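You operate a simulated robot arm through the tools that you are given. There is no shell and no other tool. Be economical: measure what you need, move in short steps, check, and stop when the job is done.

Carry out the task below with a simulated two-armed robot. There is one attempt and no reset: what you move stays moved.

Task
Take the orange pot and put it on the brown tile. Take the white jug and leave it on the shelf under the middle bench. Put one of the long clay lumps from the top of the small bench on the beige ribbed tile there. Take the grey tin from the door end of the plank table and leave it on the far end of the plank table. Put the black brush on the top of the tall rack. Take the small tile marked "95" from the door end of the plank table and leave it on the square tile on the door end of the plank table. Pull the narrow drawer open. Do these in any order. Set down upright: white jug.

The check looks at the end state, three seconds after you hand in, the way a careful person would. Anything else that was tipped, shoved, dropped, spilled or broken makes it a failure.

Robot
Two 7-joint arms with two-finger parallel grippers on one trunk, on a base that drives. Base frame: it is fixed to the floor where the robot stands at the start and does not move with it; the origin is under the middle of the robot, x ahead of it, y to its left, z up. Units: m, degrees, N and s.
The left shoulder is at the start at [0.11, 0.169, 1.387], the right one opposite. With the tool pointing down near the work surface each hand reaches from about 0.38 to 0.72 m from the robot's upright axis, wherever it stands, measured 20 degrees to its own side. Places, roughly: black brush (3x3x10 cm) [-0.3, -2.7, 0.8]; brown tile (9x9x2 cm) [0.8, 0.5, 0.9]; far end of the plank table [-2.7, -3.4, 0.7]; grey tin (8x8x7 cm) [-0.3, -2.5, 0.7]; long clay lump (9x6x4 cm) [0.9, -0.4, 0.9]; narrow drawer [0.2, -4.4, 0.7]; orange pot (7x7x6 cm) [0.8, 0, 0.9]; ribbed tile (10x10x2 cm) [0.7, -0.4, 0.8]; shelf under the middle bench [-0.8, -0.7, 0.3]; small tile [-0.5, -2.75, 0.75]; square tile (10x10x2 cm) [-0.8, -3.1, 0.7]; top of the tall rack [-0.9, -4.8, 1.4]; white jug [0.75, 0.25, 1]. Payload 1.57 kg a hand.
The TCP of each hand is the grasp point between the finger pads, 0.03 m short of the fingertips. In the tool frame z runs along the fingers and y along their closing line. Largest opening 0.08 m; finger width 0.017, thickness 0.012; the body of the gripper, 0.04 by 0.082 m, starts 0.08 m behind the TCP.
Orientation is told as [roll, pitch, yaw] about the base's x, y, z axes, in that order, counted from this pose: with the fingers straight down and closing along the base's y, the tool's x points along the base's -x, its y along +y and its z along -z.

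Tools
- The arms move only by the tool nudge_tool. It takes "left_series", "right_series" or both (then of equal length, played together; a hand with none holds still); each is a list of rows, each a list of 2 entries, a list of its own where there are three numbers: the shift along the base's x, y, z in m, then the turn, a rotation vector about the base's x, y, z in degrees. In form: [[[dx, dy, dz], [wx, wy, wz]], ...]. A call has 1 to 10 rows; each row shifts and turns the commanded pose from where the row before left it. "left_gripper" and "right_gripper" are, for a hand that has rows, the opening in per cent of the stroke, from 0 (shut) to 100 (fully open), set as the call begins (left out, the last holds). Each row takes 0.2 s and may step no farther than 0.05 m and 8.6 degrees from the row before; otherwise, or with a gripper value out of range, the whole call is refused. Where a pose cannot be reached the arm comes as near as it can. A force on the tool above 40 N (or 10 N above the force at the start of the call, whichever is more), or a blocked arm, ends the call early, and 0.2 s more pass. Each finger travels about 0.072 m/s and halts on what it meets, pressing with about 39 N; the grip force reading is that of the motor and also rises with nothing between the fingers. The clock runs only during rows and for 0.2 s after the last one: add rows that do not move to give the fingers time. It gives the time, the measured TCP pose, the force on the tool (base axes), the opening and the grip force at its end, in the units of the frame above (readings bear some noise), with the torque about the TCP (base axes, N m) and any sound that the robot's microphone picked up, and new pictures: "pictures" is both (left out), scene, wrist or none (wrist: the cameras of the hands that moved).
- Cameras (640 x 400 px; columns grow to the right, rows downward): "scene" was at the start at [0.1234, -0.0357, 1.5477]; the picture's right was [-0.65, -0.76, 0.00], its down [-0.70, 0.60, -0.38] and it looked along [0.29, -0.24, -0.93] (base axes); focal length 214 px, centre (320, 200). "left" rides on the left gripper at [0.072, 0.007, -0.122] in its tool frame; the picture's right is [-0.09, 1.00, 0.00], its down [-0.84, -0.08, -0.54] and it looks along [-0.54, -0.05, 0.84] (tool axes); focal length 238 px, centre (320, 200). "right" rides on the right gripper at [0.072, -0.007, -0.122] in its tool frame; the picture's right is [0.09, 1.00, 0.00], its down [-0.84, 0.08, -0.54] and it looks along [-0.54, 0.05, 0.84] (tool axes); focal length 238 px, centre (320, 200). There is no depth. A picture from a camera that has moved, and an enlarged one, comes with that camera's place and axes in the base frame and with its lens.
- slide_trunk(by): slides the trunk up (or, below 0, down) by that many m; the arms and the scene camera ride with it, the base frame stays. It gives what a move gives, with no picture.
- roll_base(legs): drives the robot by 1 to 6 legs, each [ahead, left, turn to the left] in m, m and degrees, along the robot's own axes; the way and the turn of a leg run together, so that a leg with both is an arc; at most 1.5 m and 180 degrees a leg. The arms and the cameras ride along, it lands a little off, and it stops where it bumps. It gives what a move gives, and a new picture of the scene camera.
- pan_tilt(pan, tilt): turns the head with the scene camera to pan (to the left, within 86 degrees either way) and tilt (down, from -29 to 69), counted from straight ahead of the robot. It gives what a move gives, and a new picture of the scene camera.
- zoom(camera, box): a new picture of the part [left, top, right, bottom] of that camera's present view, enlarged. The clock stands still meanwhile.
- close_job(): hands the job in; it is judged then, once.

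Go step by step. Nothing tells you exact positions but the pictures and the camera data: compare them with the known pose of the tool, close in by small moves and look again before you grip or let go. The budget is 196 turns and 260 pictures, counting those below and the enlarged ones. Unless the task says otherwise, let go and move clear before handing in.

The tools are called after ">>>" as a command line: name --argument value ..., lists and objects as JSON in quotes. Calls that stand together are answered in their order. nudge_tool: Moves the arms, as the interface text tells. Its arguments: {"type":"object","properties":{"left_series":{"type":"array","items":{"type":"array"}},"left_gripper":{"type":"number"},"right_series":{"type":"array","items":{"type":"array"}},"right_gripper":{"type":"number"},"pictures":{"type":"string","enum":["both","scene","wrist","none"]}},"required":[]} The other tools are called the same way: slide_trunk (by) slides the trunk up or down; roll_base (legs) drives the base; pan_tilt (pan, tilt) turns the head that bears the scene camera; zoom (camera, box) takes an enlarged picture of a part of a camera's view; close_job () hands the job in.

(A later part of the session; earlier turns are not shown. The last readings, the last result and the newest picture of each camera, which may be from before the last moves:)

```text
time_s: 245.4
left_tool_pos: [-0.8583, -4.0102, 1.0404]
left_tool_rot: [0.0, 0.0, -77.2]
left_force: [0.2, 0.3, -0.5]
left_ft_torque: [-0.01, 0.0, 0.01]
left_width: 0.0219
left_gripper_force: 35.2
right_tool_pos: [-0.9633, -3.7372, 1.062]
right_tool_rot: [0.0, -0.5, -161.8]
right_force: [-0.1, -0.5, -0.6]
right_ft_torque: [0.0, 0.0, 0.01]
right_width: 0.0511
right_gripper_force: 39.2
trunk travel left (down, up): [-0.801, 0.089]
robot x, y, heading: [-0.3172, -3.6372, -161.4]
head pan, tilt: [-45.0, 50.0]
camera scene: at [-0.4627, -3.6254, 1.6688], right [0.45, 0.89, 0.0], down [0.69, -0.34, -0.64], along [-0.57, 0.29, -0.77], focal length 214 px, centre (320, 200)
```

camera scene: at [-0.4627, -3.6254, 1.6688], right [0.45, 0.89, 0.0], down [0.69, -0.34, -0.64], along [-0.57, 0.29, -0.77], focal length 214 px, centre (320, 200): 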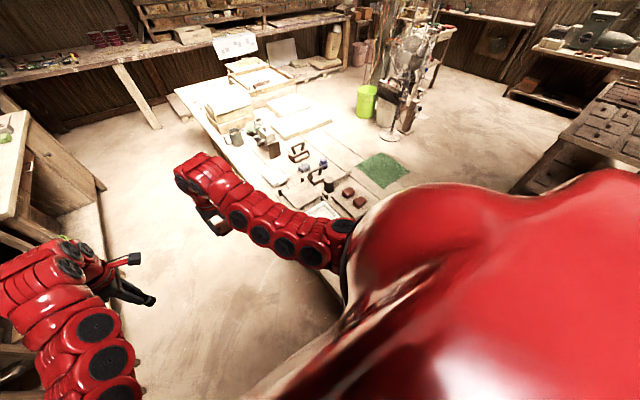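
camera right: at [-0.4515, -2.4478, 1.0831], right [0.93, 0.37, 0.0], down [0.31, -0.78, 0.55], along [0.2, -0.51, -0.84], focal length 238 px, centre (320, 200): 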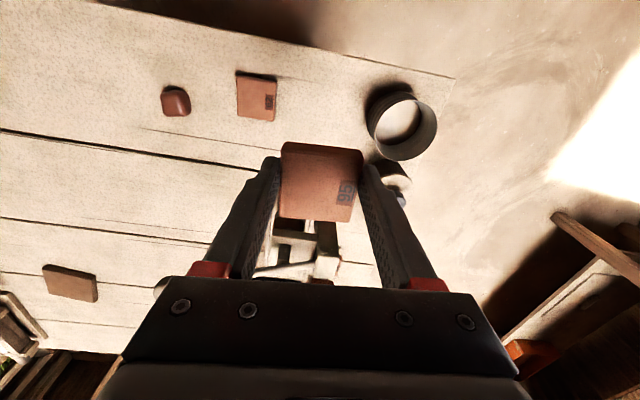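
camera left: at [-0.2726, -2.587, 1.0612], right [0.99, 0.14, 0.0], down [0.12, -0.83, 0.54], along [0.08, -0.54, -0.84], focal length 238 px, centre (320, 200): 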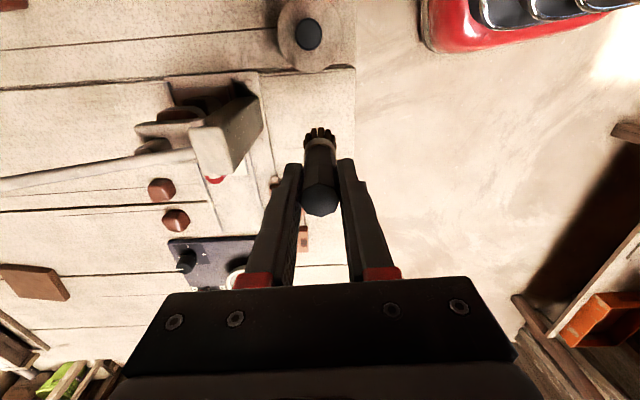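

I turn right 42° so the square tile comes ahead of the right hand.

>>> roll_base --legs '[[0, 0, -42]]'

>>> pan_tilt --pan -20 --tilt 55

```text
time_s: 247.8
left_tool_pos: [-0.9708, -3.5548, 1.0396]
left_tool_rot: [0.1, -0.1, -119.0]
left_force: [0.7, -0.8, 0.0]
left_ft_torque: [-0.01, 0.0, 0.0]
left_width: 0.0223
left_gripper_force: 35.0
right_tool_pos: [-0.8663, -3.2811, 1.0634]
right_tool_rot: [0.0, -0.4, 156.4]
right_force: [0.2, 0.9, -1.3]
right_ft_torque: [0.0, 0.02, 0.01]
right_width: 0.051
right_gripper_force: 39.0
trunk travel left (down, up): [-0.801, 0.089]
robot x, y, heading: [-0.3166, -3.6361, 156.6]
head pan, tilt: [-45.0, 50.0]
camera scene: at [-0.4199, -3.531, 1.6688], right [0.93, 0.37, 0.0], down [0.28, -0.71, -0.64], along [-0.24, 0.6, -0.77], focal length 214 px, centre (320, 200)
```

scene: 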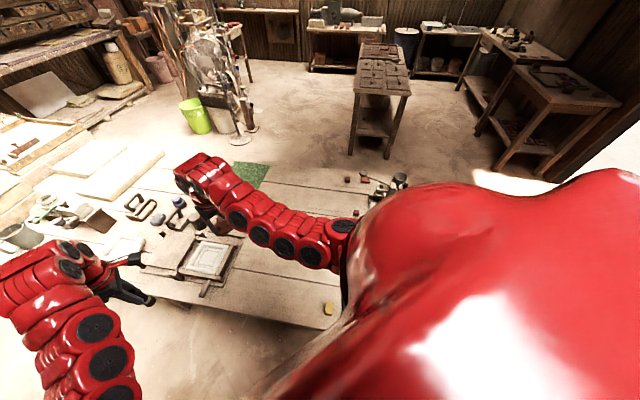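

```text
time_s: 248.7
left_tool_pos: [-0.9708, -3.5556, 1.0398]
left_tool_rot: [0.1, 0.0, -119.0]
left_force: [1.2, 0.1, -0.6]
left_ft_torque: [0.0, 0.02, 0.0]
left_width: 0.022
left_gripper_force: 34.6
right_tool_pos: [-0.8679, -3.2817, 1.0636]
right_tool_rot: [0.0, -0.4, 156.4]
right_force: [0.4, -0.5, -0.3]
right_ft_torque: [-0.01, 0.0, -0.01]
right_width: 0.0509
right_gripper_force: 39.0
trunk travel left (down, up): [-0.801, 0.089]
robot x, y, heading: [-0.3195, -3.6369, 156.9]
head pan, tilt: [-20.0, 55.0]
camera scene: at [-0.4438, -3.5531, 1.6623], right [0.69, 0.73, 0.0], down [0.6, -0.56, -0.57], along [-0.42, 0.39, -0.82], focal length 214 px, centre (320, 200)
```

scene: 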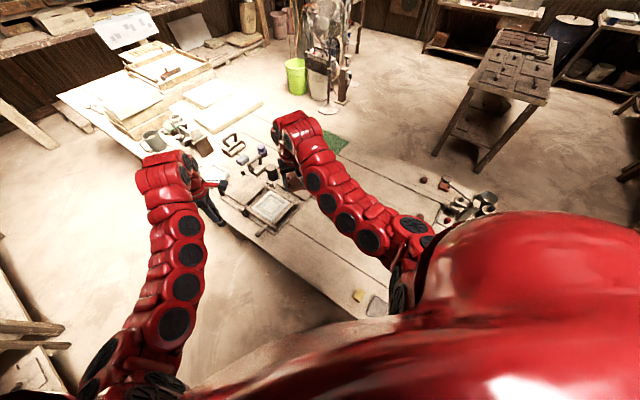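

I move the right hand toward the square tile and look through its camera.

>>> nudge_tool --right_series '[[[0.01, 0.036, 0], [0, 0, 0]], [[0.01, 0.036, 0], [0, 0, 0]], [[0.01, 0.036, 0], [0, 0, 0]], [[0.01, 0.036, 0], [0, 0, 0]], [[0, 0, 0], [0, 0, 0]]]' --pictures "wrist"

```text
time_s: 249.9
left_tool_pos: [-0.9704, -3.5565, 1.0397]
left_tool_rot: [0.1, 0.0, -119.0]
left_force: [-0.6, 0.4, -1.5]
left_ft_torque: [-0.02, 0.0, -0.01]
left_width: 0.0222
left_gripper_force: 34.5
right_tool_pos: [-0.8297, -3.1377, 1.0603]
right_tool_rot: [-0.1, -0.3, 156.6]
right_force: [-0.5, 0.6, -1.1]
right_ft_torque: [-0.05, 0.01, 0.01]
right_width: 0.0511
right_gripper_force: 38.5
trunk travel left (down, up): [-0.801, 0.089]
robot x, y, heading: [-0.3171, -3.6358, 156.9]
head pan, tilt: [-20.0, 55.0]
camera right: at [-0.7594, -3.1608, 1.1817], right [-0.31, -0.95, 0.0], down [-0.8, 0.26, 0.55], along [-0.52, 0.17, -0.84], focal length 238 px, centre (320, 200)
```

right: 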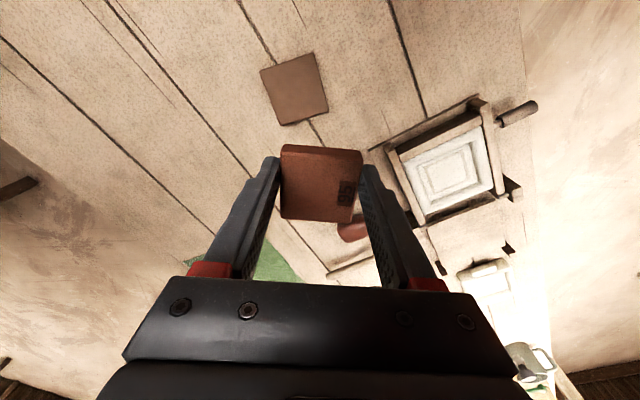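

Square tile centre ≈ (-0.804, -3.101). I move above it and lower partway.

>>> nudge_tool --right_series '[[[0.013, 0.019, -0.03], [0, 0, 0]], [[0.013, 0.019, -0.03], [0, 0, 0]], [[0, 0, -0.05], [0, 0, 0]], [[0, 0, -0.05], [0, 0, 0]], [[0, 0, -0.05], [0, 0, 0]], [[0, 0, -0.03], [0, 0, 0]], [[0, 0, 0], [0, 0, 0]]]' --pictures "wrist"

```text
time_s: 251.5
left_tool_pos: [-0.9708, -3.5563, 1.0397]
left_tool_rot: [0.1, 0.0, -119.1]
left_force: [0.2, -0.4, 0.0]
left_ft_torque: [0.03, 0.0, 0.04]
left_width: 0.0221
left_gripper_force: 34.5
right_tool_pos: [-0.7872, -3.1095, 0.8281]
right_tool_rot: [0.0, -0.4, 156.5]
right_force: [0.1, -0.7, -0.9]
right_ft_torque: [-0.01, -0.01, -0.02]
right_width: 0.051
right_gripper_force: 38.4
right hand out of reach, approached as far as the arm can: row 6
trunk travel left (down, up): [-0.801, 0.089]
robot x, y, heading: [-0.314, -3.6368, 156.9]
head pan, tilt: [-20.0, 55.0]
camera right: at [-0.7176, -3.1324, 0.9496], right [-0.31, -0.95, 0.0], down [-0.79, 0.26, 0.55], along [-0.52, 0.17, -0.84], focal length 238 px, centre (320, 200)
```

right: 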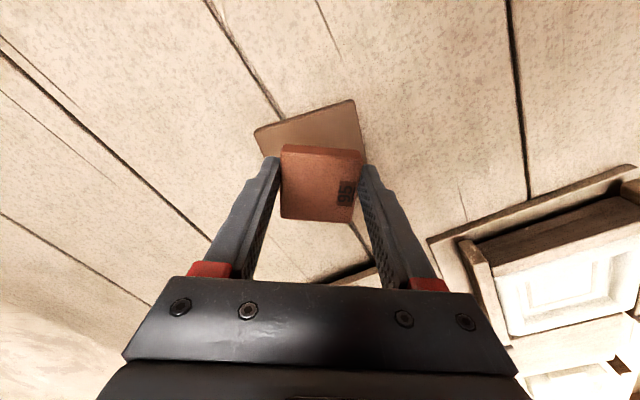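

Reach limit reached. I shift the base 7 cm nearer and re-centre.

>>> roll_base --legs '[[0, -0.07, 0]]'

>>> nudge_tool --right_series '[[[-0.015, -0.018, 0], [0, 0, 0]], [[-0.015, -0.018, 0], [0, 0, 0]], [[-0.013, -0.018, -0.01], [0, 0, 0]], [[0, 0, 0], [0, 0, 0]]]' --pictures "wrist"

```text
time_s: 252.5
left_tool_pos: [-0.9436, -3.4919, 1.0392]
left_tool_rot: [0.1, 0.0, -119.0]
left_force: [-0.3, 0.2, -1.6]
left_ft_torque: [0.01, 0.0, 0.01]
left_width: 0.022
left_gripper_force: 34.5
right_tool_pos: [-0.7613, -3.0457, 0.829]
right_tool_rot: [0.0, -0.4, 156.3]
right_force: [0.4, -0.8, -0.2]
right_ft_torque: [0.0, -0.01, 0.01]
right_width: 0.0508
right_gripper_force: 39.1
trunk travel left (down, up): [-0.801, 0.089]
robot x, y, heading: [-0.2938, -3.5732, 156.9]
head pan, tilt: [-20.0, 55.0]
camera scene: at [-0.4166, -3.4903, 1.6623], right [0.69, 0.73, 0.0], down [0.6, -0.56, -0.57], along [-0.42, 0.39, -0.82], focal length 214 px, centre (320, 200)
```

scene: 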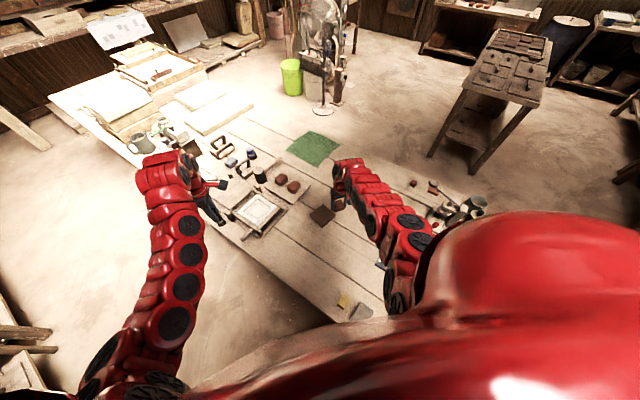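

```text
time_s: 253.5
left_tool_pos: [-0.9442, -3.4914, 1.0402]
left_tool_rot: [0.1, 0.0, -119.0]
left_force: [-0.1, -0.2, -0.2]
left_ft_torque: [0.05, 0.01, 0.02]
left_width: 0.0221
left_gripper_force: 34.5
right_tool_pos: [-0.7992, -3.099, 0.8226]
right_tool_rot: [-0.1, -0.4, 156.4]
right_force: [0.4, 0.9, -0.7]
right_ft_torque: [0.0, -0.02, 0.01]
right_width: 0.0509
right_gripper_force: 38.7
right hand out of reach, approached as far as the arm can: row 3
trunk travel left (down, up): [-0.801, 0.089]
robot x, y, heading: [-0.288, -3.5723, 156.6]
head pan, tilt: [-20.0, 55.0]
camera right: at [-0.7293, -3.1224, 0.9421], right [-0.31, -0.95, 0.0], down [-0.79, 0.26, 0.55], along [-0.52, 0.17, -0.84], focal length 238 px, centre (320, 200)
```

right: 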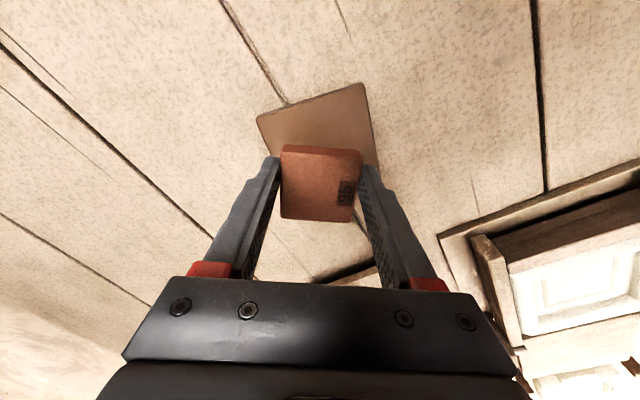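

Nearly centred (within 1 cm). I lower with the trunk 4 cm, then by small steps.

>>> slide_trunk --by -0.04

>>> nudge_tool --right_series '[[[-0.006, -0.001, -0.006], [0, 0, 0]], [[0, 0, -0.004], [0, 0, 0]], [[0, 0, 0], [0, 0, 0]]]' --pictures "wrist"

```text
time_s: 254.3
left_tool_pos: [-0.943, -3.4914, 0.9998]
left_tool_rot: [0.1, -0.1, -119.0]
left_force: [0.6, 0.1, -0.3]
left_ft_torque: [-0.01, 0.02, 0.01]
left_width: 0.022
left_gripper_force: 34.8
right_tool_pos: [-0.7989, -3.0991, 0.7819]
right_tool_rot: [0.0, -0.5, 156.4]
right_force: [0.6, 0.4, -0.3]
right_ft_torque: [0.02, 0.01, -0.01]
right_width: 0.051
right_gripper_force: 38.6
trunk travel left (down, up): [-0.761, 0.129]
robot x, y, heading: [-0.2893, -3.5707, 156.4]
head pan, tilt: [-20.0, 55.0]
```

```text
time_s: 255.1
left_tool_pos: [-0.9438, -3.4903, 0.999]
left_tool_rot: [0.1, 0.0, -118.8]
left_force: [0.7, 0.2, -1.3]
left_ft_torque: [0.01, 0.01, -0.02]
left_width: 0.0224
left_gripper_force: 35.2
right_tool_pos: [-0.7981, -3.1007, 0.7764]
right_tool_rot: [0.1, -0.2, 156.3]
right_force: [0.2, -0.3, -0.3]
right_ft_torque: [-0.01, -0.04, 0.03]
right_width: 0.0509
right_gripper_force: 39.1
right hand out of reach, approached as far as the arm can: row 1
trunk travel left (down, up): [-0.761, 0.129]
robot x, y, heading: [-0.2906, -3.5735, 156.7]
head pan, tilt: [-20.0, 55.0]
camera right: at [-0.7277, -3.1231, 0.8986], right [-0.31, -0.95, 0.0], down [-0.79, 0.26, 0.55], along [-0.52, 0.17, -0.84], focal length 238 px, centre (320, 200)
```

right: 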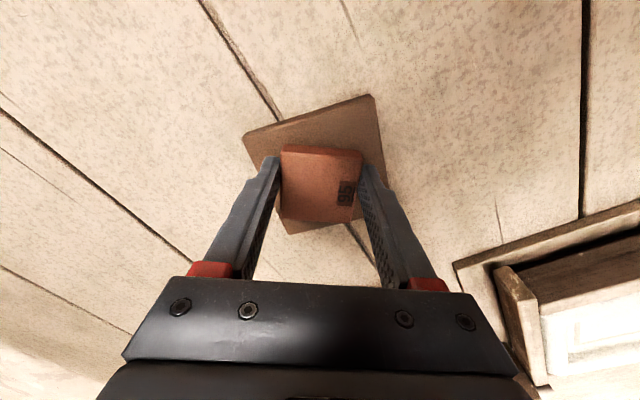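

>>> slide_trunk --by -0.006

>>> slide_trunk --by -0.004

```text
time_s: 255.7
left_tool_pos: [-0.9438, -3.4909, 0.9936]
left_tool_rot: [0.1, -0.1, -119.0]
left_force: [-0.2, -0.6, 0.8]
left_ft_torque: [0.02, 0.01, 0.02]
left_width: 0.0223
left_gripper_force: 34.6
right_tool_pos: [-0.7984, -3.0999, 0.7725]
right_tool_rot: [0.1, -0.5, 156.5]
right_force: [-0.1, -0.2, -1.1]
right_ft_torque: [0.0, 0.02, -0.02]
right_width: 0.0511
right_gripper_force: 39.6
trunk travel left (down, up): [-0.755, 0.135]
robot x, y, heading: [-0.2925, -3.5745, 156.6]
head pan, tilt: [-20.0, 55.0]
```

```text
time_s: 256.2
left_tool_pos: [-0.9438, -3.491, 0.9895]
left_tool_rot: [0.1, 0.0, -119.0]
left_force: [0.4, 0.7, -1.0]
left_ft_torque: [-0.01, -0.01, 0.02]
left_width: 0.0222
left_gripper_force: 35.0
right_tool_pos: [-0.7982, -3.1002, 0.7676]
right_tool_rot: [0.1, -0.3, 156.5]
right_force: [-0.6, 0.7, -0.8]
right_ft_torque: [-0.02, 0.02, -0.05]
right_width: 0.0509
right_gripper_force: 39.1
trunk travel left (down, up): [-0.751, 0.139]
robot x, y, heading: [-0.2901, -3.5693, 156.7]
head pan, tilt: [-20.0, 55.0]
```

>>> slide_trunk --by -0.003

>>> slide_trunk --by -0.003

```text
time_s: 256.7
left_tool_pos: [-0.9427, -3.4911, 0.9869]
left_tool_rot: [0.2, 0.1, -119.0]
left_force: [0.0, -0.1, 0.0]
left_ft_torque: [0.02, -0.03, 0.01]
left_width: 0.022
left_gripper_force: 34.8
right_tool_pos: [-0.7992, -3.1003, 0.7657]
right_tool_rot: [-0.1, -0.4, 156.4]
right_force: [1.0, -0.7, 4.2]
right_ft_torque: [0.08, 0.13, -0.02]
right_width: 0.0511
right_gripper_force: 38.9
trunk travel left (down, up): [-0.748, 0.142]
robot x, y, heading: [-0.2889, -3.5697, 156.7]
head pan, tilt: [-20.0, 55.0]
```

```text
time_s: 257.2
left_tool_pos: [-0.9415, -3.4933, 0.9858]
left_tool_rot: [0.0, 0.0, -119.0]
left_force: [0.2, 0.9, -0.5]
left_ft_torque: [-0.01, 0.02, 0.01]
left_width: 0.0218
left_gripper_force: 34.4
right_tool_pos: [-0.7967, -3.0999, 0.7658]
right_tool_rot: [0.1, -0.7, 156.4]
right_force: [0.5, 2.4, 27.4]
right_ft_torque: [-0.27, -0.05, -0.04]
right_width: 0.0509
right_gripper_force: 39.1
trunk travel left (down, up): [-0.745, 0.145]
robot x, y, heading: [-0.2888, -3.5733, 156.8]
head pan, tilt: [-20.0, 55.0]
```

Contact. I relieve a few mm, open, and rise using the trunk.

>>> slide_trunk --by 0.003

>>> nudge_tool --right_series '[[[0, 0, 0], [0, 0, 0]], [[0, 0, 0], [0, 0, 0]], [[0, 0, 0], [0, 0, 0]]]' --right_gripper 85 --pictures "none"

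>>> slide_trunk --by 0.15

>>> zoom --camera "right" --box '[160, 0, 480, 200]'

```text
time_s: 257.8
left_tool_pos: [-0.9429, -3.4924, 0.9872]
left_tool_rot: [0.1, 0.0, -119.0]
left_force: [0.4, 0.2, 0.4]
left_ft_torque: [-0.02, -0.02, -0.03]
left_width: 0.0218
left_gripper_force: 34.5
right_tool_pos: [-0.797, -3.1003, 0.7648]
right_tool_rot: [0.0, -0.5, 156.4]
right_force: [-5.0, 4.2, 11.6]
right_ft_torque: [0.33, 0.45, -0.05]
right_width: 0.051
right_gripper_force: 39.1
trunk travel left (down, up): [-0.748, 0.142]
robot x, y, heading: [-0.2888, -3.5721, 156.5]
head pan, tilt: [-20.0, 55.0]
```

```text
time_s: 258.6
left_tool_pos: [-0.9432, -3.4917, 0.9871]
left_tool_rot: [0.1, 0.0, -119.1]
left_force: [-0.3, -0.8, -0.8]
left_ft_torque: [0.0, 0.01, -0.02]
left_width: 0.0221
left_gripper_force: 34.7
right_tool_pos: [-0.7979, -3.1004, 0.7655]
right_tool_rot: [0.1, -0.3, 156.4]
right_force: [2.5, -0.3, 3.4]
right_ft_torque: [-0.14, -0.02, 0.05]
right_width: 0.0678
right_gripper_force: 0.1
trunk travel left (down, up): [-0.748, 0.142]
robot x, y, heading: [-0.2911, -3.5672, 157.1]
head pan, tilt: [-20.0, 55.0]
```

```text
time_s: 260.2
left_tool_pos: [-0.9436, -3.4924, 1.1284]
left_tool_rot: [0.1, 0.0, -119.0]
left_force: [0.7, -0.7, -0.9]
left_ft_torque: [0.0, -0.02, -0.01]
left_width: 0.0219
left_gripper_force: 34.4
right_tool_pos: [-0.7984, -3.1001, 0.9069]
right_tool_rot: [0.0, -0.4, 156.5]
right_force: [0.2, 0.1, 0.0]
right_ft_torque: [-0.02, 0.01, -0.02]
right_width: 0.068
right_gripper_force: 0.0
right hand out of reach, approached as far as the arm can: row 1
trunk travel left (down, up): [-0.89, 0.0]
robot x, y, heading: [-0.2908, -3.5726, 156.8]
head pan, tilt: [-20.0, 55.0]
```

```text
2.00 times, centred on (320, 100) of right
camera zoom: at [-0.7277, -3.1231, 1.028], right [-0.31, -0.95, 0.0], down [-0.79, 0.26, 0.55], along [-0.52, 0.17, -0.84], focal length 477 px, centre (320, 400)
```

zoom: 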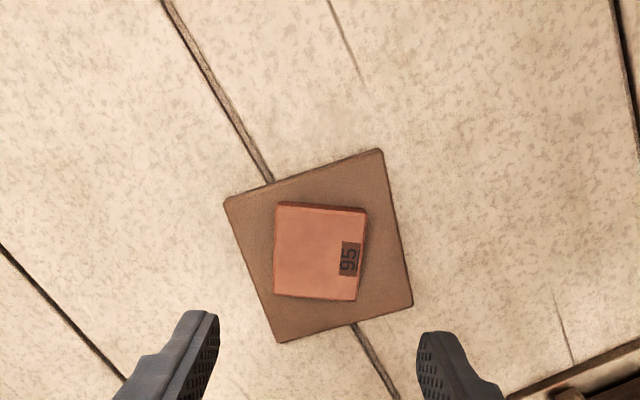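

Tile 95 lies on the square tile. Next the brush: I lift the right hand clear, turn the left hand's yaw back in line, and then turn to face the rack.

>>> nudge_tool --right_series '[[[0.01, -0.02, 0.03], [0, 0, 0]], [[0.01, -0.02, 0.03], [0, 0, 0]], [[0.01, -0.02, 0.03], [0, 0, 0]], [[0.01, -0.02, 0.03], [0, 0, 0]], [[0, 0, 0], [0, 0, 0]], [[0, 0, 0], [0, 0, 0]], [[0, 0, 0], [0, 0, 0]], [[0, 0, 0], [0, 0, 0]], [[0, 0, 0], [0, 0, 0]], [[0, 0, 0], [0, 0, 0]]]' --left_series '[[[0, 0, 0], [0, 0, -8.4]], [[0, 0, 0], [0, 0, -8.4]], [[0, 0, 0], [0, 0, -8.4]], [[0, 0, 0], [0, 0, -8.4]], [[0, 0, 0], [0, 0, -8.4]], [[0, 0, 0], [0, 0, -8.4]], [[0, 0, 0], [0, 0, -8.4]], [[0, 0, 0], [0, 0, -8.4]], [[0, 0, 0], [0, 0, -8.4]], [[0, 0, 0], [0, 0, -8.4]]]' --pictures "none"

>>> roll_base --legs '[[0, 0, 121]]'

>>> pan_tilt --pan 0 --tilt 25

```text
time_s: 262.4
left_tool_pos: [-0.9433, -3.4908, 1.1295]
left_tool_rot: [0.1, 0.0, 156.8]
left_force: [0.2, 0.5, -0.1]
left_ft_torque: [-0.01, 0.0, 0.0]
left_width: 0.0218
left_gripper_force: 34.9
right_tool_pos: [-0.7569, -3.1797, 1.0293]
right_tool_rot: [0.1, -0.4, 156.4]
right_force: [0.3, 0.3, 0.2]
right_ft_torque: [0.01, -0.01, 0.01]
right_width: 0.0681
right_gripper_force: 0.1
trunk travel left (down, up): [-0.89, 0.0]
robot x, y, heading: [-0.2876, -3.5722, 156.8]
head pan, tilt: [-20.0, 55.0]
```

```text
time_s: 266.1
left_tool_pos: [-0.521, -4.2022, 1.1295]
left_tool_rot: [0.0, 0.1, -132.6]
left_force: [0.9, 0.4, -1.4]
left_ft_torque: [0.01, 0.04, 0.0]
left_width: 0.0218
left_gripper_force: 35.2
right_tool_pos: [-0.7519, -3.925, 1.0299]
right_tool_rot: [-0.1, -0.6, -133.1]
right_force: [0.5, -0.1, 0.2]
right_ft_torque: [0.02, 0.04, -0.03]
right_width: 0.068
right_gripper_force: 0.1
trunk travel left (down, up): [-0.89, 0.0]
robot x, y, heading: [-0.225, -3.6133, -132.8]
head pan, tilt: [-20.0, 55.0]
stopped in leg 1: the robot was blocked; the commanded pose is now the measured one
camera scene: at [-0.3443, -3.7051, 1.7516], right [-0.46, 0.89, 0.0], down [0.73, 0.37, -0.57], along [-0.51, -0.26, -0.82], focal length 214 px, centre (320, 200)
```

scene: 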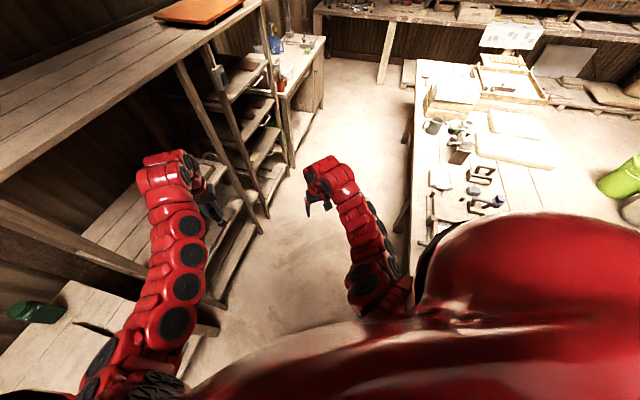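

```text
time_s: 267.0
left_tool_pos: [-0.5232, -4.2008, 1.1283]
left_tool_rot: [0.2, 0.1, -132.6]
left_force: [-0.4, -0.3, -0.5]
left_ft_torque: [-0.02, -0.02, 0.03]
left_width: 0.0221
left_gripper_force: 34.7
right_tool_pos: [-0.7554, -3.9225, 1.0275]
right_tool_rot: [-0.1, -0.4, -133.1]
right_force: [0.2, 0.5, 0.1]
right_ft_torque: [-0.02, 0.01, 0.03]
right_width: 0.0679
right_gripper_force: 0.0
trunk travel left (down, up): [-0.89, 0.0]
robot x, y, heading: [-0.2286, -3.6171, -132.7]
head pan, tilt: [0.0, 25.0]
camera scene: at [-0.3469, -3.7372, 1.7954], right [-0.73, 0.68, 0.0], down [0.29, 0.31, -0.91], along [-0.62, -0.66, -0.42], focal length 214 px, centre (320, 200)
```

scene: 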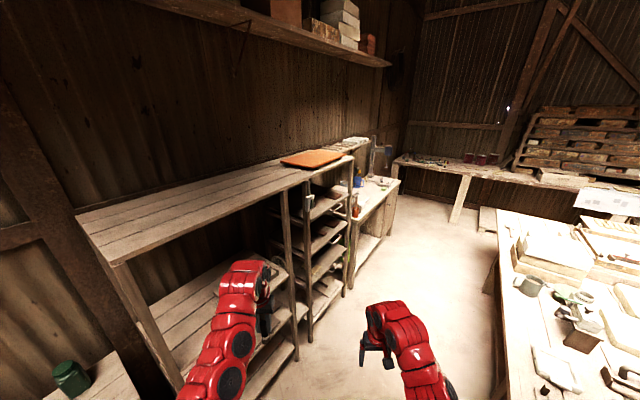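

The turn stopped against something near the table side; nothing appears moved. I step 10 cm away from the table and finish the turn.

>>> roll_base --legs '[[0.08, 0.07, 0], [0, 0, 50]]'

```text
time_s: 270.5
left_tool_pos: [0.0386, -4.3206, 1.1288]
left_tool_rot: [0.1, 0.2, -81.7]
left_force: [0.3, -0.3, -1.1]
left_ft_torque: [-0.01, 0.01, -0.01]
left_width: 0.022
left_gripper_force: 35.4
right_tool_pos: [-0.3222, -4.3246, 1.0288]
right_tool_rot: [0.0, -0.5, -82.3]
right_force: [-0.2, 0.4, 0.3]
right_ft_torque: [0.04, -0.03, -0.03]
right_width: 0.0683
right_gripper_force: 0.1
trunk travel left (down, up): [-0.89, 0.0]
robot x, y, heading: [-0.2331, -3.7196, -81.9]
head pan, tilt: [0.0, 25.0]
camera scene: at [-0.2077, -3.8898, 1.7955], right [-0.99, -0.14, 0.0], down [-0.06, 0.42, -0.91], along [0.13, -0.9, -0.42], focal length 214 px, centre (320, 200)
```

scene: 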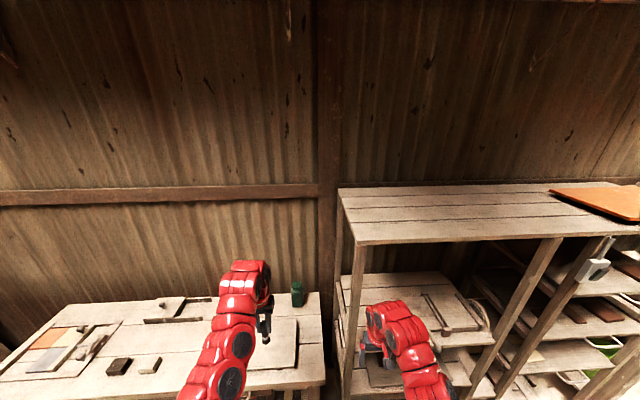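

Facing the rack's end, top about z 1.40. I raise the left hand over the low bench, tilting it forward so the brush comes nearly level.

>>> nudge_tool --left_series '[[[0, 0, 0.04], [-7.8, -1.1, 0]], [[0, 0, 0.04], [-7.8, -1.1, 0]], [[0, 0, 0.04], [-7.8, -1.1, 0]], [[0, 0, 0.04], [-7.8, -1.1, 0]], [[0, 0, 0.04], [-7.8, -1.1, 0]], [[0, 0, 0.04], [-7.8, -1.1, 0]], [[0, 0, 0.04], [-7.8, -1.1, 0]], [[0, 0, 0.04], [-7.8, -1.1, 0]], [[0, 0, 0.04], [-7.8, -1.1, 0]], [[0, 0, 0.04], [-7.8, -1.1, 0]]]' --pictures "none"

>>> zoom --camera "scene" --box '[0, 0, 640, 400]'

```text
time_s: 272.7
left_tool_pos: [0.1077, -4.3453, 1.4979]
left_tool_rot: [7.4, -74.3, -86.8]
left_force: [1.1, 0.0, -0.4]
left_ft_torque: [0.0, 0.0, -0.05]
left_width: 0.022
left_gripper_force: 35.1
left hand out of reach, approached as far as the arm can: row 1, 9, 10
right_tool_pos: [-0.3201, -4.3246, 1.0292]
right_tool_rot: [-0.2, -0.5, -82.2]
right_force: [0.6, -1.1, -1.3]
right_ft_torque: [0.04, 0.05, -0.03]
right_width: 0.0678
right_gripper_force: 0.0
trunk travel left (down, up): [-0.89, 0.0]
robot x, y, heading: [-0.2328, -3.7217, -81.8]
head pan, tilt: [0.0, 25.0]
```

```text
1.00 times, centred on (320, 200) of scene (not enlarged: the box is as wide or as high as the picture)
camera zoom: at [-0.2025, -3.8912, 1.7952], right [-0.99, -0.14, 0.0], down [-0.06, 0.42, -0.91], along [0.13, -0.9, -0.42], focal length 214 px, centre (320, 200)
```

zoom: 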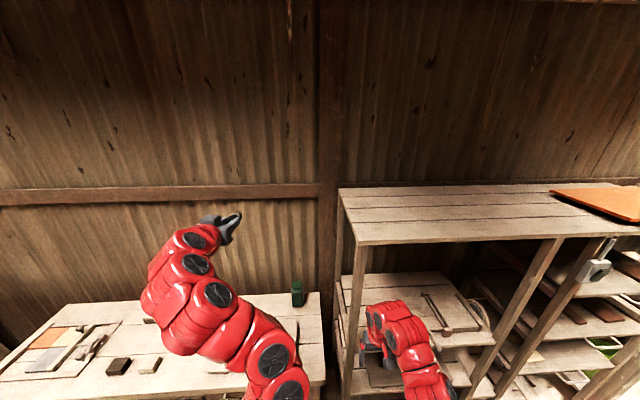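

The left hand is at z 1.50 with the brush nearly level. I draw the right hand back 13 cm to keep it off the shelves, then strafe west over the rack top.

>>> nudge_tool --right_series '[[[-0.005, 0.035, -0.01], [0, 0, 0]], [[-0.005, 0.035, -0.01], [0, 0, 0]], [[-0.005, 0.035, -0.01], [0, 0, 0]], [[-0.005, 0.035, -0.01], [0, 0, 0]], [[0, 0, 0], [0, 0, 0]]]' --pictures "none"

>>> roll_base --legs '[[0, -0.52, 0]]'

```text
time_s: 273.9
left_tool_pos: [0.1036, -4.3447, 1.4984]
left_tool_rot: [7.8, -74.3, -87.1]
left_force: [0.3, 0.4, -0.9]
left_ft_torque: [0.02, 0.03, -0.01]
left_width: 0.0218
left_gripper_force: 35.0
right_tool_pos: [-0.3427, -4.184, 0.9883]
right_tool_rot: [-0.1, -0.4, -82.2]
right_force: [-0.4, 0.0, -1.2]
right_ft_torque: [0.0, 0.02, -0.01]
right_width: 0.0681
right_gripper_force: 0.1
trunk travel left (down, up): [-0.89, 0.0]
robot x, y, heading: [-0.232, -3.7207, -81.9]
head pan, tilt: [0.0, 25.0]
```

```text
time_s: 276.9
left_tool_pos: [-0.3957, -4.4164, 1.4987]
left_tool_rot: [7.7, -74.3, -87.0]
left_force: [-0.5, -0.2, -0.4]
left_ft_torque: [0.08, 0.0, -0.05]
left_width: 0.0219
left_gripper_force: 35.1
right_tool_pos: [-0.8437, -4.2563, 0.9879]
right_tool_rot: [-0.1, -0.5, -82.0]
right_force: [0.1, 0.4, -0.4]
right_ft_torque: [0.01, 0.02, 0.03]
right_width: 0.0679
right_gripper_force: 0.0
trunk travel left (down, up): [-0.89, 0.0]
robot x, y, heading: [-0.7328, -3.7923, -81.8]
head pan, tilt: [0.0, 25.0]
camera scene: at [-0.7084, -3.9615, 1.7956], right [-0.99, -0.14, 0.0], down [-0.06, 0.42, -0.91], along [0.13, -0.9, -0.42], focal length 214 px, centre (320, 200)
```

scene: 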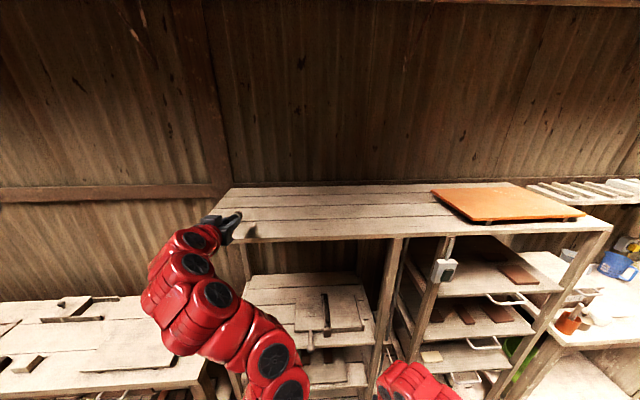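

Hand is at the rack's east corner. I go 12 cm further west and 12 cm forward over the top.

>>> roll_base --legs '[[0, -0.12, 0], [0.12, 0, 0]]'

>>> zoom --camera "left" --box '[0, 0, 640, 400]'

>>> zoom --camera "scene" --box '[160, 140, 400, 300]'

```text
time_s: 279.0
left_tool_pos: [-0.4977, -4.55, 1.5]
left_tool_rot: [8.0, -74.3, -87.0]
left_force: [-0.3, -0.1, 0.2]
left_ft_torque: [0.01, 0.0, 0.03]
left_width: 0.0218
left_gripper_force: 34.6
right_tool_pos: [-0.9438, -4.3936, 0.9895]
right_tool_rot: [0.0, -0.6, -81.7]
right_force: [0.3, 0.2, 0.0]
right_ft_torque: [0.0, -0.01, -0.02]
right_width: 0.0678
right_gripper_force: 0.1
trunk travel left (down, up): [-0.89, 0.0]
robot x, y, heading: [-0.835, -3.9306, -81.3]
head pan, tilt: [0.0, 25.0]
camera scene: at [-0.8115, -4.0966, 1.7958], right [-0.99, -0.15, 0.0], down [-0.06, 0.42, -0.91], along [0.14, -0.9, -0.42], focal length 214 px, centre (320, 200)
```

scene: 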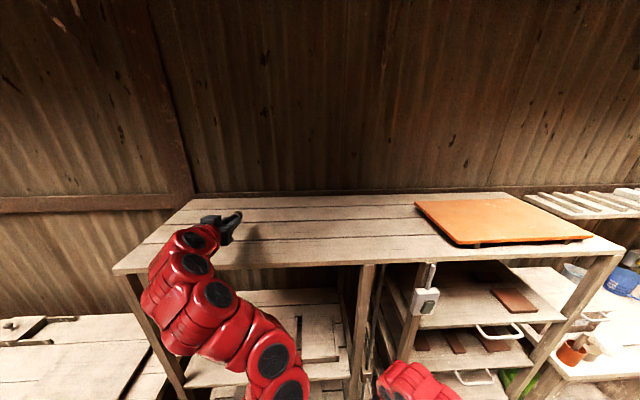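

```text
1.00 times, centred on (320, 200) of left (not enlarged: the box is as wide or as high as the picture)
camera zoom: at [-0.5147, -4.4139, 1.4628], right [0.98, 0.16, 0.13], down [-0.17, 0.27, 0.95], along [0.12, -0.95, 0.29], focal length 238 px, centre (320, 200)
```

zoom: 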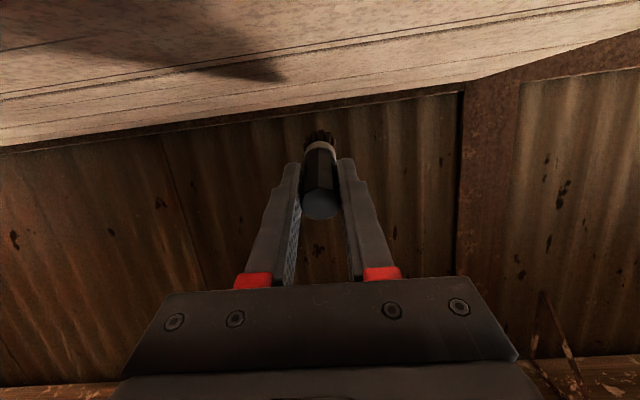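

```text
2.50 times, centred on (280, 220) of scene
camera zoom: at [-0.8115, -4.0966, 1.7958], right [-0.99, -0.15, 0.0], down [-0.06, 0.42, -0.91], along [0.14, -0.9, -0.42], focal length 536 px, centre (420, 150)
```

zoom: 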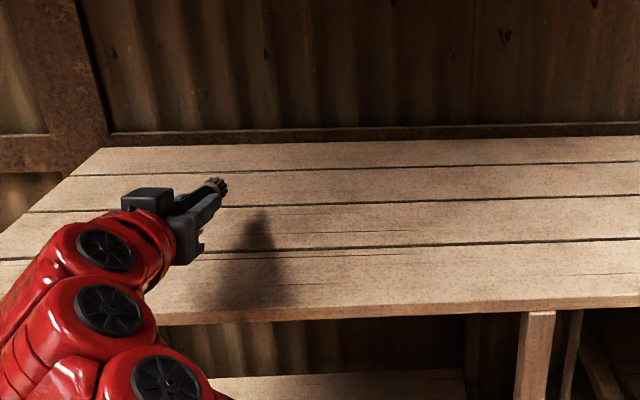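

The brush is over the rack top with about 7 cm to go. I lower the trunk 5 cm and then step down to contact.

>>> slide_trunk --by -0.05

>>> slide_trunk --by -0.012

>>> zoom --camera "left" --box '[0, 0, 640, 400]'

>>> zoom --camera "scene" --box '[160, 140, 400, 300]'

```text
time_s: 279.9
left_tool_pos: [-0.4977, -4.5505, 1.4512]
left_tool_rot: [8.1, -74.5, -87.1]
left_force: [1.1, -2.9, 12.9]
left_ft_torque: [-1.04, -0.23, 0.01]
left_width: 0.0221
left_gripper_force: 35.2
right_tool_pos: [-0.9445, -4.3928, 0.9387]
right_tool_rot: [-0.1, -0.5, -81.6]
right_force: [0.0, 0.5, -0.1]
right_ft_torque: [0.01, -0.01, 0.0]
right_width: 0.0682
right_gripper_force: 0.1
trunk travel left (down, up): [-0.84, 0.05]
robot x, y, heading: [-0.8347, -3.9276, -81.2]
head pan, tilt: [0.0, 25.0]
```

```text
time_s: 280.5
left_tool_pos: [-0.4958, -4.546, 1.439]
left_tool_rot: [7.9, -74.4, -86.8]
left_force: [0.2, 6.1, 14.1]
left_ft_torque: [-0.95, -0.21, 0.15]
left_width: 0.0223
left_gripper_force: 35.3
right_tool_pos: [-0.9432, -4.3904, 0.9284]
right_tool_rot: [0.0, -0.7, -81.8]
right_force: [-0.4, 0.6, 0.6]
right_ft_torque: [0.02, -0.02, -0.03]
right_width: 0.0681
right_gripper_force: 0.0
trunk travel left (down, up): [-0.828, 0.062]
robot x, y, heading: [-0.8335, -3.9262, -81.4]
head pan, tilt: [0.0, 25.0]
```

```text
1.00 times, centred on (320, 200) of left (not enlarged: the box is as wide or as high as the picture)
camera zoom: at [-0.5145, -4.4116, 1.4015], right [0.98, 0.16, 0.13], down [-0.17, 0.27, 0.95], along [0.12, -0.95, 0.29], focal length 238 px, centre (320, 200)
```

zoom: 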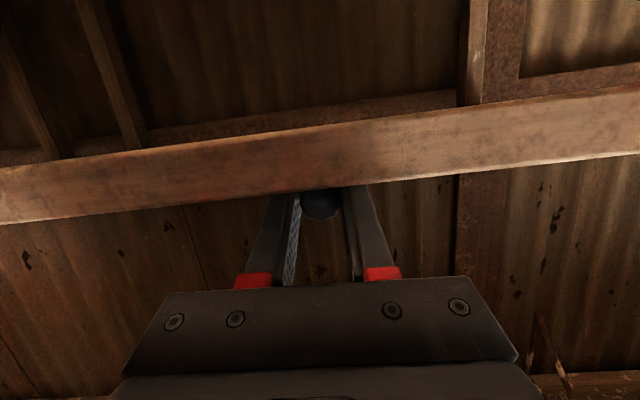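

```text
2.50 times, centred on (280, 220) of scene
camera zoom: at [-0.8116, -4.0939, 1.734], right [-0.99, -0.15, 0.0], down [-0.06, 0.42, -0.91], along [0.14, -0.9, -0.42], focal length 536 px, centre (420, 150)
```

zoom: 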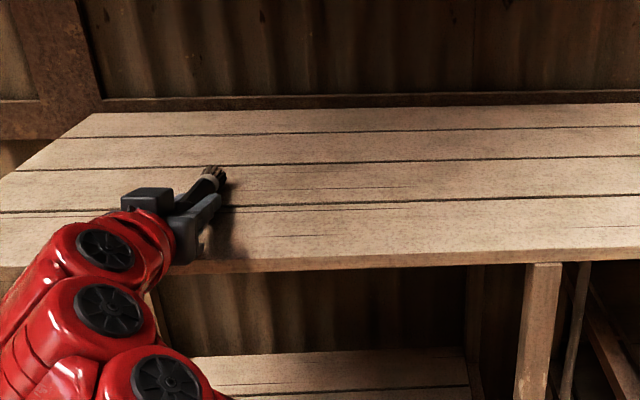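

The brush rests on the top. I ease up 3 mm, open, then raise and look.

>>> slide_trunk --by 0.004

>>> nudge_tool --left_series '[[[0, 0, 0], [0, 0, 0]], [[0, 0, 0], [0, 0, 0]], [[0, 0, 0], [0, 0, 0]]]' --left_gripper 70 --pictures "none"

>>> slide_trunk --by 0.058

>>> roll_base --legs '[[-0.12, 0, 0]]'

>>> zoom --camera "scene" --box '[160, 140, 400, 300]'

```text
time_s: 281.0
left_tool_pos: [-0.4954, -4.5514, 1.4392]
left_tool_rot: [7.7, -74.2, -86.8]
left_force: [-0.4, -0.4, -0.1]
left_ft_torque: [0.0, 0.0, -0.03]
left_width: 0.0221
left_gripper_force: 34.8
right_tool_pos: [-0.9442, -4.3951, 0.9309]
right_tool_rot: [0.0, -0.3, -81.6]
right_force: [-0.5, -0.1, 0.6]
right_ft_torque: [0.04, 0.0, 0.01]
right_width: 0.0679
right_gripper_force: 0.1
trunk travel left (down, up): [-0.832, 0.058]
robot x, y, heading: [-0.8384, -3.9315, -81.3]
head pan, tilt: [0.0, 25.0]
```

```text
time_s: 281.8
left_tool_pos: [-0.4964, -4.5515, 1.4409]
left_tool_rot: [8.1, -74.3, -86.9]
left_force: [-0.8, 0.6, -0.3]
left_ft_torque: [0.01, 0.02, -0.04]
left_width: 0.0561
left_gripper_force: 0.0
right_tool_pos: [-0.9443, -4.3932, 0.9306]
right_tool_rot: [0.0, -0.4, -81.7]
right_force: [0.2, 0.7, -0.2]
right_ft_torque: [0.0, 0.01, -0.01]
right_width: 0.0678
right_gripper_force: 0.1
trunk travel left (down, up): [-0.832, 0.058]
robot x, y, heading: [-0.8379, -3.9279, -81.2]
head pan, tilt: [0.0, 25.0]
```

```text
time_s: 282.8
left_tool_pos: [-0.4959, -4.5508, 1.4987]
left_tool_rot: [7.9, -74.4, -86.8]
left_force: [-0.3, 0.4, 0.0]
left_ft_torque: [-0.03, 0.01, 0.01]
left_width: 0.0561
left_gripper_force: 0.0
right_tool_pos: [-0.9432, -4.3936, 0.9882]
right_tool_rot: [-0.1, -0.4, -81.6]
right_force: [-0.2, 0.0, -0.3]
right_ft_torque: [-0.02, 0.0, -0.01]
right_width: 0.0681
right_gripper_force: 0.0
trunk travel left (down, up): [-0.89, 0.0]
robot x, y, heading: [-0.8356, -3.9274, -81.5]
head pan, tilt: [0.0, 25.0]
```

```text
time_s: 284.0
left_tool_pos: [-0.5129, -4.4327, 1.4993]
left_tool_rot: [7.7, -74.3, -86.9]
left_force: [-0.4, -0.8, 0.1]
left_ft_torque: [-0.04, 0.02, 0.02]
left_width: 0.0559
left_gripper_force: 0.0
right_tool_pos: [-0.9622, -4.2744, 0.9889]
right_tool_rot: [-0.1, -0.4, -81.7]
right_force: [0.4, -0.3, -0.4]
right_ft_torque: [0.0, -0.02, -0.03]
right_width: 0.0682
right_gripper_force: 0.2
trunk travel left (down, up): [-0.89, 0.0]
robot x, y, heading: [-0.8514, -3.8085, -81.5]
head pan, tilt: [0.0, 25.0]
camera scene: at [-0.8283, -3.9805, 1.7953], right [-0.99, -0.15, 0.0], down [-0.06, 0.42, -0.91], along [0.13, -0.9, -0.42], focal length 214 px, centre (320, 200)
```

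scene: 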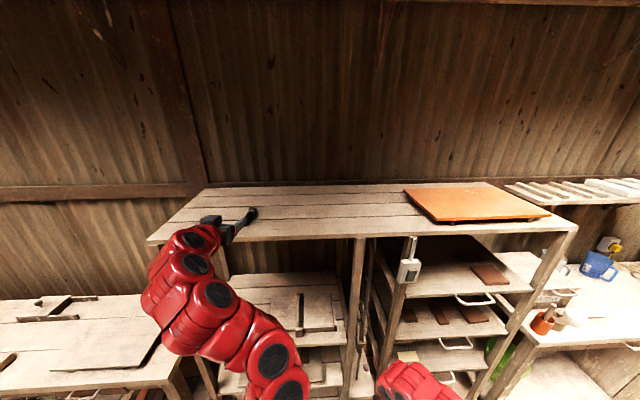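

```text
2.50 times, centred on (280, 220) of scene
camera zoom: at [-0.8283, -3.9805, 1.7953], right [-0.99, -0.15, 0.0], down [-0.06, 0.42, -0.91], along [0.13, -0.9, -0.42], focal length 536 px, centre (420, 150)
```

zoom: 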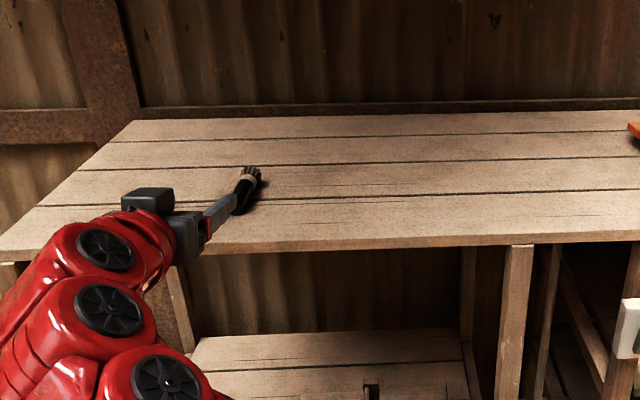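

The brush lies on the rack top. Now the narrow drawer: I roll east to the low bench and look down at its front.

>>> roll_base --legs '[[0.0, 0.95, 0]]'

>>> pan_tilt --pan -15 --tilt 45

```text
time_s: 289.1
left_tool_pos: [0.44, -4.284, 1.4987]
left_tool_rot: [7.9, -74.3, -86.8]
left_force: [-0.5, 0.3, -0.3]
left_ft_torque: [-0.03, -0.02, -0.01]
left_width: 0.0559
left_gripper_force: 0.0
right_tool_pos: [-0.0104, -4.1302, 0.9881]
right_tool_rot: [0.1, -0.4, -81.5]
right_force: [-0.3, 0.2, 0.0]
right_ft_torque: [0.03, -0.03, 0.0]
right_width: 0.0678
right_gripper_force: 0.0
trunk travel left (down, up): [-0.89, 0.0]
robot x, y, heading: [0.095, -3.6618, -81.1]
head pan, tilt: [0.0, 25.0]
camera scene: at [0.1226, -3.8338, 1.7956], right [-0.99, -0.15, 0.0], down [-0.06, 0.42, -0.91], along [0.14, -0.9, -0.42], focal length 214 px, centre (320, 200)
```

scene: 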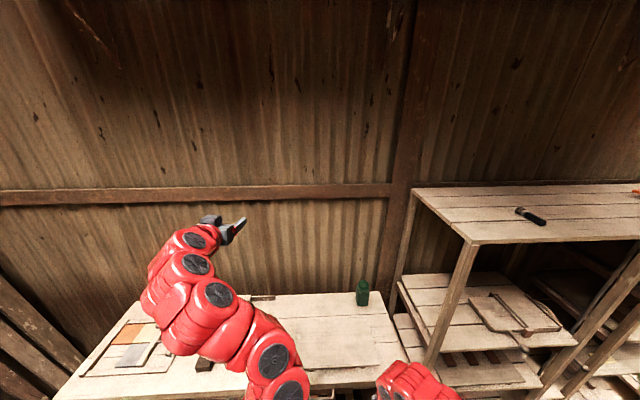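

```text
time_s: 289.9
left_tool_pos: [0.4392, -4.2858, 1.4988]
left_tool_rot: [7.9, -74.3, -86.6]
left_force: [-0.8, -0.7, -0.1]
left_ft_torque: [0.02, -0.02, 0.0]
left_width: 0.0559
left_gripper_force: 0.0
right_tool_pos: [-0.0092, -4.1303, 0.9884]
right_tool_rot: [0.0, -0.4, -81.5]
right_force: [0.7, -0.5, 0.3]
right_ft_torque: [0.01, 0.0, 0.03]
right_width: 0.0678
right_gripper_force: 0.0
trunk travel left (down, up): [-0.89, 0.0]
robot x, y, heading: [0.0943, -3.667, -81.2]
head pan, tilt: [-15.0, 45.0]
camera scene: at [0.1006, -3.8235, 1.7651], right [-0.99, 0.11, 0.0], down [0.08, 0.7, -0.71], along [-0.08, -0.7, -0.71], focal length 214 px, centre (320, 200)
```

scene: 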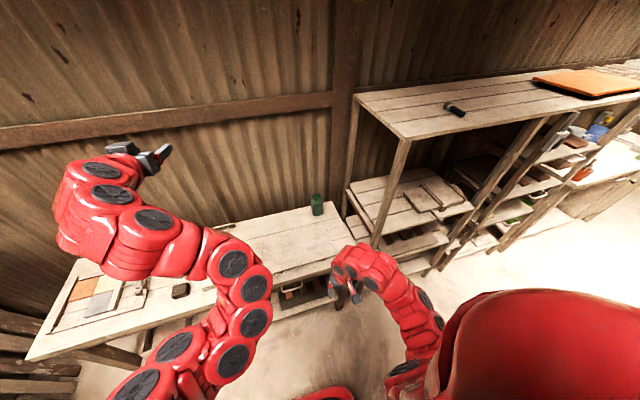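

I lower the trunk and step back a little to see the bench front with the drawer.

>>> roll_base --legs '[[-0.25, 0.2, 0]]'

>>> slide_trunk --by -0.38

>>> pan_tilt --pan 0 --tilt 35

```text
time_s: 292.0
left_tool_pos: [0.5962, -4.0064, 1.4978]
left_tool_rot: [8.0, -74.3, -86.4]
left_force: [-0.9, 0.3, 0.6]
left_ft_torque: [-0.03, -0.04, 0.03]
left_width: 0.0559
left_gripper_force: 0.1
right_tool_pos: [0.1481, -3.8541, 0.9884]
right_tool_rot: [0.0, -0.4, -81.1]
right_force: [-0.2, -0.4, -0.5]
right_ft_torque: [0.01, 0.02, -0.01]
right_width: 0.0681
right_gripper_force: 0.2
trunk travel left (down, up): [-0.89, 0.0]
robot x, y, heading: [0.2504, -3.3855, -80.8]
head pan, tilt: [-15.0, 45.0]
camera scene: at [0.2536, -3.5484, 1.7648], right [-0.99, 0.1, 0.0], down [0.07, 0.7, -0.71], along [-0.07, -0.7, -0.71], focal length 214 px, centre (320, 200)
```

scene: 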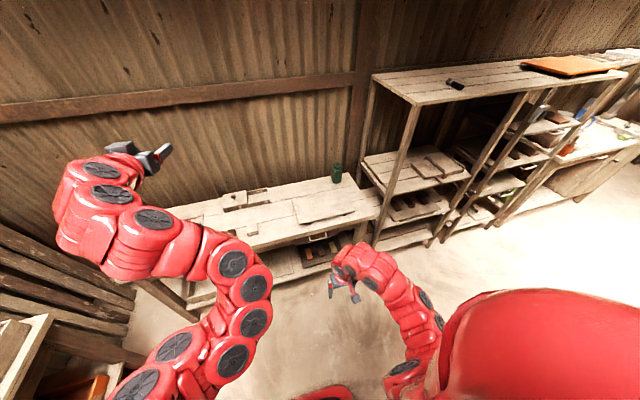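

```text
time_s: 295.7
left_tool_pos: [0.5977, -4.0058, 1.1195]
left_tool_rot: [7.9, -74.4, -86.3]
left_force: [-0.3, -0.3, 0.3]
left_ft_torque: [0.01, 0.0, 0.01]
left_width: 0.0561
left_gripper_force: 0.0
right_tool_pos: [0.1479, -3.8549, 0.6088]
right_tool_rot: [0.0, -0.4, -81.1]
right_force: [-0.8, 0.0, -0.3]
right_ft_torque: [0.02, -0.02, -0.01]
right_width: 0.0681
right_gripper_force: 0.0
trunk travel left (down, up): [-0.51, 0.38]
robot x, y, heading: [0.249, -3.3925, -80.7]
head pan, tilt: [-15.0, 45.0]
```

```text
time_s: 296.4
left_tool_pos: [0.5976, -4.0064, 1.1191]
left_tool_rot: [8.0, -74.3, -86.3]
left_force: [-1.0, -0.1, -0.5]
left_ft_torque: [-0.01, -0.03, 0.0]
left_width: 0.0558
left_gripper_force: 0.0
right_tool_pos: [0.1468, -3.8534, 0.6091]
right_tool_rot: [0.1, -0.4, -81.2]
right_force: [0.1, -0.5, 2.0]
right_ft_torque: [0.02, 0.0, 0.0]
right_width: 0.0679
right_gripper_force: 0.1
trunk travel left (down, up): [-0.51, 0.38]
robot x, y, heading: [0.2512, -3.3862, -80.8]
head pan, tilt: [0.0, 35.0]
camera scene: at [0.2766, -3.5528, 1.3998], right [-0.99, -0.16, 0.0], down [-0.09, 0.57, -0.82], along [0.13, -0.81, -0.57], focal length 214 px, centre (320, 200)
```

scene: 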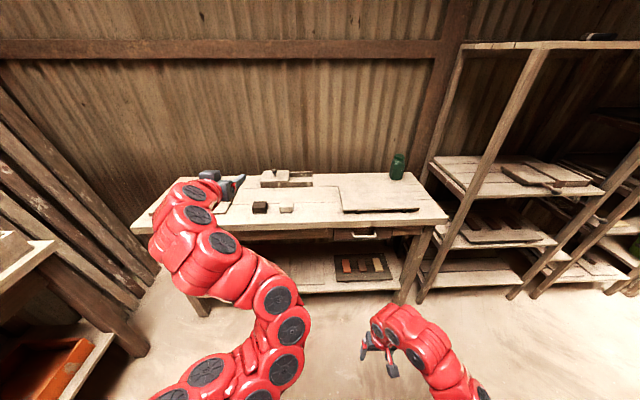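

Now I can see the drawer and its handle beneath the bench top. Zooming on it.

>>> zoom --camera "scene" --box '[320, 205, 440, 280]'

```text
5.33 times, centred on (380, 242) of scene
camera zoom: at [0.2766, -3.5528, 1.3998], right [-0.99, -0.16, 0.0], down [-0.09, 0.57, -0.82], along [0.13, -0.81, -0.57], focal length 1144 px, centre (0, -27)
```

zoom: 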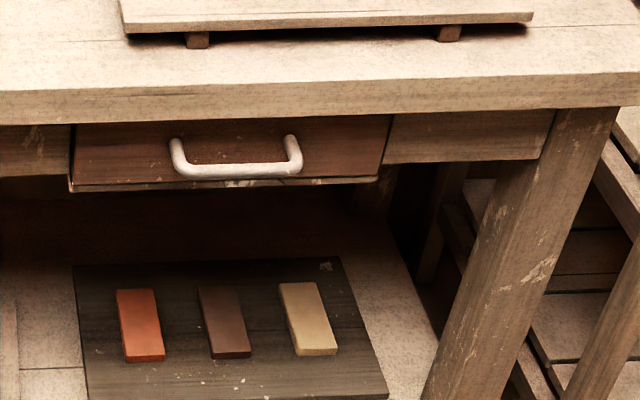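

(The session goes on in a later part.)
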